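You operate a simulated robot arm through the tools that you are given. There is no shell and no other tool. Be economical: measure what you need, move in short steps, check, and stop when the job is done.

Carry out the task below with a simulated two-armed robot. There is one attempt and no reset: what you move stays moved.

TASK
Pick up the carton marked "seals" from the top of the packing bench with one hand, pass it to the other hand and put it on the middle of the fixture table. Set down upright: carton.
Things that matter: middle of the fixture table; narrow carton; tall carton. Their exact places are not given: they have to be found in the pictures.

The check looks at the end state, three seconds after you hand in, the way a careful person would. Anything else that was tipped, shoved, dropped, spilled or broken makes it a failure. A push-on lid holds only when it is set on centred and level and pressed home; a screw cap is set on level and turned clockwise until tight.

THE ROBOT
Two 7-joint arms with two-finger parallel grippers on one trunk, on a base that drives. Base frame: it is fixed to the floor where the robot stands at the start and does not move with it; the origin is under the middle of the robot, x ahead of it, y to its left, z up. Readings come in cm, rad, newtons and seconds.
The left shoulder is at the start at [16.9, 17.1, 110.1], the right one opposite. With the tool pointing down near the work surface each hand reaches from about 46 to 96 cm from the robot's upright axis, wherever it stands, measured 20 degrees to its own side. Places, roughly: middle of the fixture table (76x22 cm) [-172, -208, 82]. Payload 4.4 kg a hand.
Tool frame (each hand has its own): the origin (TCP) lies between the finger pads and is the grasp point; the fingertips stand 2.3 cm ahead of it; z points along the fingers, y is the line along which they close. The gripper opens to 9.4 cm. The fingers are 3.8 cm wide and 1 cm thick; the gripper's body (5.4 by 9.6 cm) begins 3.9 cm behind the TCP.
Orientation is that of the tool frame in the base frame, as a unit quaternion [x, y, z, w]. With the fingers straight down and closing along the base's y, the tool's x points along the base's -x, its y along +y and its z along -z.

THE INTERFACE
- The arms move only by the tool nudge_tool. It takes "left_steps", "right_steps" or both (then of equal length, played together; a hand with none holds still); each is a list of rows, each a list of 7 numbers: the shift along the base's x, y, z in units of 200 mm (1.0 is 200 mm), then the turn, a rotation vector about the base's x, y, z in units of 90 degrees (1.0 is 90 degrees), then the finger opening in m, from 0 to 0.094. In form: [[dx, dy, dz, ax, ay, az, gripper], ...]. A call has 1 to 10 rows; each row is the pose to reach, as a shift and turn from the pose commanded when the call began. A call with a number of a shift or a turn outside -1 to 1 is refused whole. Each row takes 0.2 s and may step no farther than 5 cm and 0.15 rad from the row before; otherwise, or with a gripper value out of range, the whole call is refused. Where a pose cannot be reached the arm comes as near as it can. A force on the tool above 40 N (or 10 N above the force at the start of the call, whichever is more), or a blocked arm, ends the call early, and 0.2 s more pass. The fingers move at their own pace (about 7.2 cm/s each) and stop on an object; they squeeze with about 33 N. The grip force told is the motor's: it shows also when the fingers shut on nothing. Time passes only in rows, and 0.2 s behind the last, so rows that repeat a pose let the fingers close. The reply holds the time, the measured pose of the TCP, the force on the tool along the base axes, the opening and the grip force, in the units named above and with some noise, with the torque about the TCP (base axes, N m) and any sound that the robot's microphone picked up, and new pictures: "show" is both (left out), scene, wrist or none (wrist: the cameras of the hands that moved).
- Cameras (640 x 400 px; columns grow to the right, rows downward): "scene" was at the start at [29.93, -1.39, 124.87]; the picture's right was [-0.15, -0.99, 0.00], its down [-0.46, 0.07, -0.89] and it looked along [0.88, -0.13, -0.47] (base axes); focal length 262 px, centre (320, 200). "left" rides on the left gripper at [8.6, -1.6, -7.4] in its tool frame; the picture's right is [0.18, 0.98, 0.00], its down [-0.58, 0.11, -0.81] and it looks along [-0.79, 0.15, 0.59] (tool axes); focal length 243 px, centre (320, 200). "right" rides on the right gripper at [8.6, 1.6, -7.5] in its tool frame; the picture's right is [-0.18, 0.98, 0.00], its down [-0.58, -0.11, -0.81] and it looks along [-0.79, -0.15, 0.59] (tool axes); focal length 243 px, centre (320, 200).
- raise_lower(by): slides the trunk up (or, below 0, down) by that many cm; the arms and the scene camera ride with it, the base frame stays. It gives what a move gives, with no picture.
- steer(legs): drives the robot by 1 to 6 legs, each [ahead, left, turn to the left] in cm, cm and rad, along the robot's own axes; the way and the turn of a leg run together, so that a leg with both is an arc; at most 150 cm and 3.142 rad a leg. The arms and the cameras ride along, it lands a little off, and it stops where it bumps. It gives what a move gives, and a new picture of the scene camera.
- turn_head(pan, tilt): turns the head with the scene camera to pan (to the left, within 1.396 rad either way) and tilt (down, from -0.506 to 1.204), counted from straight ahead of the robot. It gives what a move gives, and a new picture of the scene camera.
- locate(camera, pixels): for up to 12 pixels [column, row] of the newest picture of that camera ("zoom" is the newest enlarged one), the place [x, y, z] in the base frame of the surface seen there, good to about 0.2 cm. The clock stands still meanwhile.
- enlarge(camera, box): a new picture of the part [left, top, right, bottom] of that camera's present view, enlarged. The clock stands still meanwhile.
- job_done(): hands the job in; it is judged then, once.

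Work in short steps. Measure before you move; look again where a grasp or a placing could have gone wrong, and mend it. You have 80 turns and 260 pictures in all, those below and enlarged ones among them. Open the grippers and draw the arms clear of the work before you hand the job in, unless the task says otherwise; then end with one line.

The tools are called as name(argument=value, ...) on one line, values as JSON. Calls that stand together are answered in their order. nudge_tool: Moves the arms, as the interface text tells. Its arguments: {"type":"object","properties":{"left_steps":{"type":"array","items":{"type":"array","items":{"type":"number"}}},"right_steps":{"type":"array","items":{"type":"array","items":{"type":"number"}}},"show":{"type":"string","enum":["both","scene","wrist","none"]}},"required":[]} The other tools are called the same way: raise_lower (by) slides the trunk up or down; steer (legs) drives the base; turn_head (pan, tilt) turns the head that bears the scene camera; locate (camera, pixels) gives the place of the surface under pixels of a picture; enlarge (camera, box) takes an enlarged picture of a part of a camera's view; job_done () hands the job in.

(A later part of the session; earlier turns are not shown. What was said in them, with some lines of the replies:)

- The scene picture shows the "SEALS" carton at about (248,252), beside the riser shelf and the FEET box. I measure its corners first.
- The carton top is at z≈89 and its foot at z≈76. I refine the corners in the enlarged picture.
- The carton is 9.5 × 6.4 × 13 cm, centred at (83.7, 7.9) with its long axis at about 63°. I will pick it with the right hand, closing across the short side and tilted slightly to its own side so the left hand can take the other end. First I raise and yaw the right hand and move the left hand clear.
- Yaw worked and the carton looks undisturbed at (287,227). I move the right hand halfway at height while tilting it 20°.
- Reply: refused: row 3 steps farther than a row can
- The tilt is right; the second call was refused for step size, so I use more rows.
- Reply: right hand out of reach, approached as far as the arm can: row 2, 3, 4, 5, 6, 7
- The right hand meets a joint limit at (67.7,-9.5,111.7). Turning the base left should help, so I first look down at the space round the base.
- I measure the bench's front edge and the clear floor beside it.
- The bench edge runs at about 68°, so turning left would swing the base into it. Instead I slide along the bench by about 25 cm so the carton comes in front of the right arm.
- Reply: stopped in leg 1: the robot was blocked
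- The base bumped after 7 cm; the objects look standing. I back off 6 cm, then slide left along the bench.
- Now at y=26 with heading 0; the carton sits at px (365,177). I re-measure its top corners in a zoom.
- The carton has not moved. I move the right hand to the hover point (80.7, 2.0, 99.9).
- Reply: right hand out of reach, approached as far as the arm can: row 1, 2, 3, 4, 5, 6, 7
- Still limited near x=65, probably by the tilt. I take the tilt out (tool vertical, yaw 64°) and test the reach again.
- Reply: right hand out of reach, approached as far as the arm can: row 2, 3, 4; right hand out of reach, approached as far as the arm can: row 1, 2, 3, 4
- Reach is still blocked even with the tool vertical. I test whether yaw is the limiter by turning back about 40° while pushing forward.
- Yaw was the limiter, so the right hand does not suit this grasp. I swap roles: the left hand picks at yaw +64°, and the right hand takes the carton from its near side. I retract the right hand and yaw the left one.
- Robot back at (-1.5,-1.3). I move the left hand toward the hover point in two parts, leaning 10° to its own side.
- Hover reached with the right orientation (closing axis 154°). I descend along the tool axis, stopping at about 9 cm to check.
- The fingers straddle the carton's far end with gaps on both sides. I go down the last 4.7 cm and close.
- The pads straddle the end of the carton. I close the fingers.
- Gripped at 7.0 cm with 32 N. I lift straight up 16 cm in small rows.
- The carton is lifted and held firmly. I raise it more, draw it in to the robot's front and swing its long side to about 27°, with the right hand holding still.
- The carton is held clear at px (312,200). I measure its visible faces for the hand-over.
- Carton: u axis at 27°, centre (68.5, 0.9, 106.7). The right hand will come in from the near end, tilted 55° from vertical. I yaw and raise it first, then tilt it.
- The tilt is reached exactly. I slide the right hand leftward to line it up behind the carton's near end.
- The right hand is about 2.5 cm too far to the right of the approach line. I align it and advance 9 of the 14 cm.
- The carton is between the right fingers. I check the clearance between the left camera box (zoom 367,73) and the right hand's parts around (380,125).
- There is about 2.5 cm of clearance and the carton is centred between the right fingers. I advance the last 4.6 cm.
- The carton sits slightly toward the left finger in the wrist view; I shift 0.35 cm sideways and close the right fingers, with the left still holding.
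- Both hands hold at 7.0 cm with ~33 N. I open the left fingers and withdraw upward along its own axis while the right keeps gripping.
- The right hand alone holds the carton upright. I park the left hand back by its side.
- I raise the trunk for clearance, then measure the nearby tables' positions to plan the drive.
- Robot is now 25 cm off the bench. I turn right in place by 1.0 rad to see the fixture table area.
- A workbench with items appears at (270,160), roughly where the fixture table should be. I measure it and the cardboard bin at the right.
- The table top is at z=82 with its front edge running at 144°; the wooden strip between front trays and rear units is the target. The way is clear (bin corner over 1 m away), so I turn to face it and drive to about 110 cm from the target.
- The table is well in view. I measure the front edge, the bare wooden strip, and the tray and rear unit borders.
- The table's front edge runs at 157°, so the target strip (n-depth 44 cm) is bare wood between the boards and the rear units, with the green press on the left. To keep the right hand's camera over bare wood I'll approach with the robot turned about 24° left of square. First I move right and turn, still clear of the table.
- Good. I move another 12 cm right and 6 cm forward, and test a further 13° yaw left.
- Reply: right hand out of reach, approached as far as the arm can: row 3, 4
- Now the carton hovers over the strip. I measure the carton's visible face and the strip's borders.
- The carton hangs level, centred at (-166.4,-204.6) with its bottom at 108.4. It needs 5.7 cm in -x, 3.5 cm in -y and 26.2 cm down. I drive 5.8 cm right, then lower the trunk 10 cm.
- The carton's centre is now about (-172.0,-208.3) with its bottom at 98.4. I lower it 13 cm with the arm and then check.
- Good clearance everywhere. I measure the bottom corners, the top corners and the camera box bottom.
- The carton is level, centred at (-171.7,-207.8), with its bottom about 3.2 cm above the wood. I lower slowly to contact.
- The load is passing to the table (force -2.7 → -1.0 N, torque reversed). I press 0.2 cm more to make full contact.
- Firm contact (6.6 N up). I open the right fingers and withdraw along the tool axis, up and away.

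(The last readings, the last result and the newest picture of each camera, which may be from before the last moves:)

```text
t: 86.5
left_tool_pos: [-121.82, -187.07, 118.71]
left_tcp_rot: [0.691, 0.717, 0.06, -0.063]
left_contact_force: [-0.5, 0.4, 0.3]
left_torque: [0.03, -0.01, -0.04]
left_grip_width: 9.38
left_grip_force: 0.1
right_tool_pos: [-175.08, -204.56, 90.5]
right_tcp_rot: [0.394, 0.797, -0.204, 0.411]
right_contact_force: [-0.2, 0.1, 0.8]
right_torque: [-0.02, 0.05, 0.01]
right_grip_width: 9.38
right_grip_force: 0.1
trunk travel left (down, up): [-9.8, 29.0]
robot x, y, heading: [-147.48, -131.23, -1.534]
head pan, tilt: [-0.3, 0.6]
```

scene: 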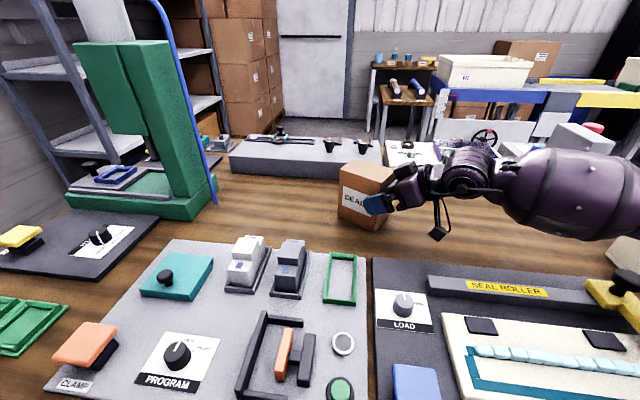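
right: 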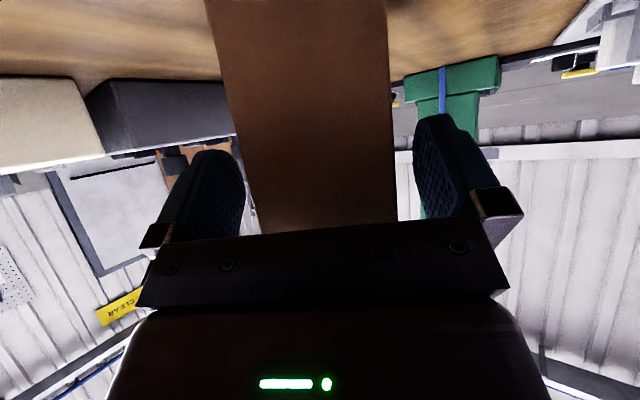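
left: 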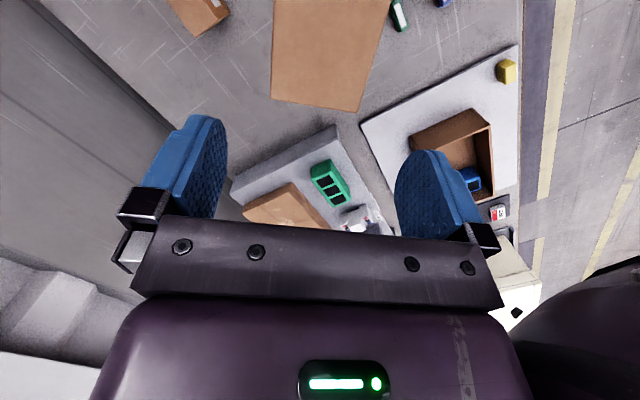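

Fingers are open on both sides and the carton stands. I withdraw along the tool axis.

nudge_tool(right_steps=[[-0.05, 0.065, 0.057, 0, 0, 0, 0.094], [-0.12, 0.16, 0.14, 0, 0, 0, 0.094], [-0.22, 0.29, 0.26, 0, 0, 0, 0.094], [-0.32, 0.42, 0.4, 0, 0, 0, 0.094], [-0.36, 0.5, 0.6, 0, 0, 0, 0.094]], show="both")

enlarge(camera="scene", box=[280, 120, 460, 240])

```text
t: 87.7
left_tool_pos: [-121.51, -186.9, 119.0]
left_tcp_rot: [0.691, 0.718, 0.057, -0.061]
left_contact_force: [0.8, 0.3, 0.4]
left_torque: [-0.08, 0.07, -0.01]
left_grip_width: 9.4
left_grip_force: 0.1
right_tool_pos: [-182.16, -194.33, 103.1]
right_tcp_rot: [0.393, 0.796, -0.206, 0.413]
right_contact_force: [0.3, 0.9, 1.8]
right_torque: [0.03, 0.04, -0.06]
right_grip_width: 9.37
right_grip_force: 0.0
trunk travel left (down, up): [-9.8, 29.0]
robot x, y, heading: [-147.64, -131.32, -1.533]
head pan, tilt: [-0.3, 0.6]
```

scene: 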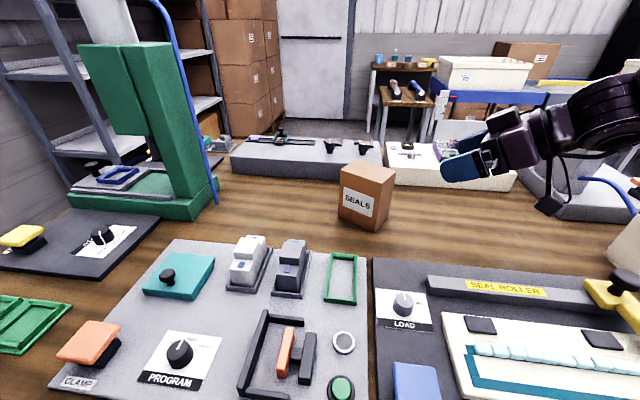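
right: 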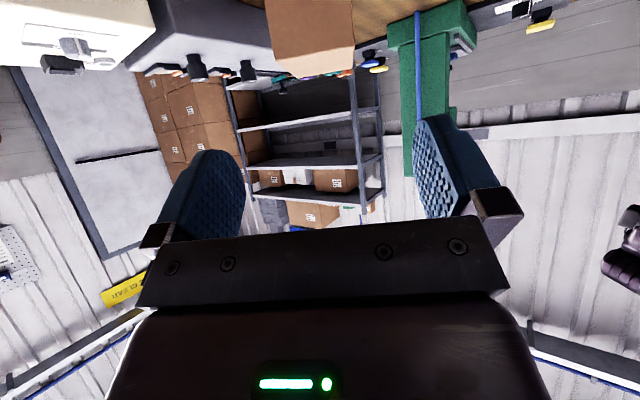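

```text
3.33 times, centred on (370, 180) of scene
```

zoom: 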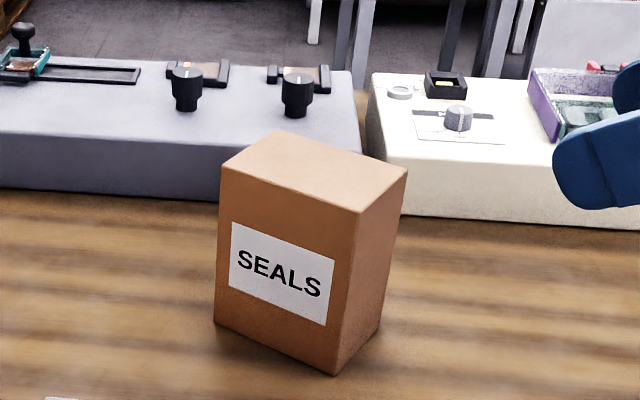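

The carton stands upright in the strip. I check its place, then raise the trunk and back off so both arms are clear.

locate(camera="zoom", pixels=[[224, 168], [358, 209], [403, 172], [273, 134], [217, 320], [335, 372]])

raise_lower(by=10)

steer(legs=[[-45, 0, 0]])

```text
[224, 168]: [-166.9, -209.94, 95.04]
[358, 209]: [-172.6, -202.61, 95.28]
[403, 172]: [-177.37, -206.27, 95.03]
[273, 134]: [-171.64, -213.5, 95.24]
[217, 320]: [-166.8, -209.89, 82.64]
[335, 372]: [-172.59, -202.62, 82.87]
```

```text
t: 89.0
left_tool_pos: [-121.88, -187.44, 128.5]
left_tcp_rot: [0.692, 0.717, 0.063, -0.064]
left_contact_force: [0.8, 0.0, 0.4]
left_torque: [0.06, 0.02, -0.02]
left_grip_width: 9.38
left_grip_force: 0.1
right_tool_pos: [-182.39, -194.69, 112.5]
right_tcp_rot: [0.394, 0.796, -0.202, 0.412]
right_contact_force: [-0.3, -0.1, -1.5]
right_torque: [0.01, -0.03, 0.01]
right_grip_width: 9.39
right_grip_force: 0.0
trunk travel left (down, up): [-19.8, 19.0]
robot x, y, heading: [-148.05, -131.2, -1.533]
head pan, tilt: [-0.3, 0.6]
```

```text
t: 91.7
left_tool_pos: [-123.52, -142.89, 128.68]
left_tcp_rot: [0.692, 0.717, 0.06, -0.062]
left_contact_force: [0.9, 0.4, -0.7]
left_torque: [-0.01, 0.0, -0.02]
left_grip_width: 9.4
left_grip_force: 0.1
right_tool_pos: [-184.02, -150.12, 112.66]
right_tcp_rot: [0.396, 0.795, -0.205, 0.411]
right_contact_force: [0.4, 0.3, 0.1]
right_torque: [-0.02, 0.01, -0.02]
right_grip_width: 9.39
right_grip_force: 0.0
trunk travel left (down, up): [-19.8, 19.0]
robot x, y, heading: [-148.96, -87.11, -1.538]
head pan, tilt: [-0.3, 0.6]
```

scene: 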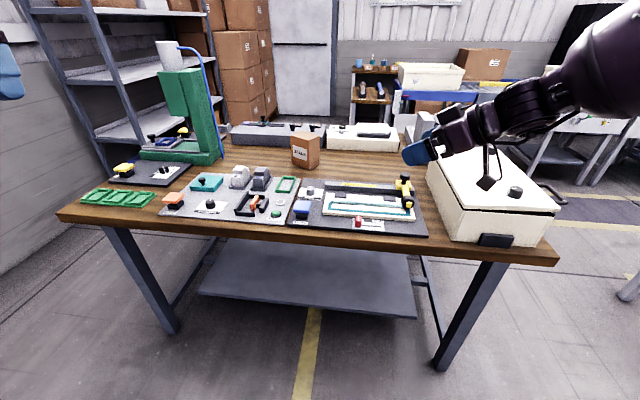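

The carton stands upright, centred at (-172.1,-208.1) in the bare strip. Both grippers are open and clear, and nothing else on the table has moved, so I hand in.

job_done()

```text
The job is handed in.
```

The "seals" carton was picked up from the packing bench with the left hand, passed to the right hand in the air, and now stands upright in the middle of the fixture table. While I was still positioning at the packing bench, the base bumped something once. The carton had not moved when I re-measured it, and the other things on the bench looked undisturbed.
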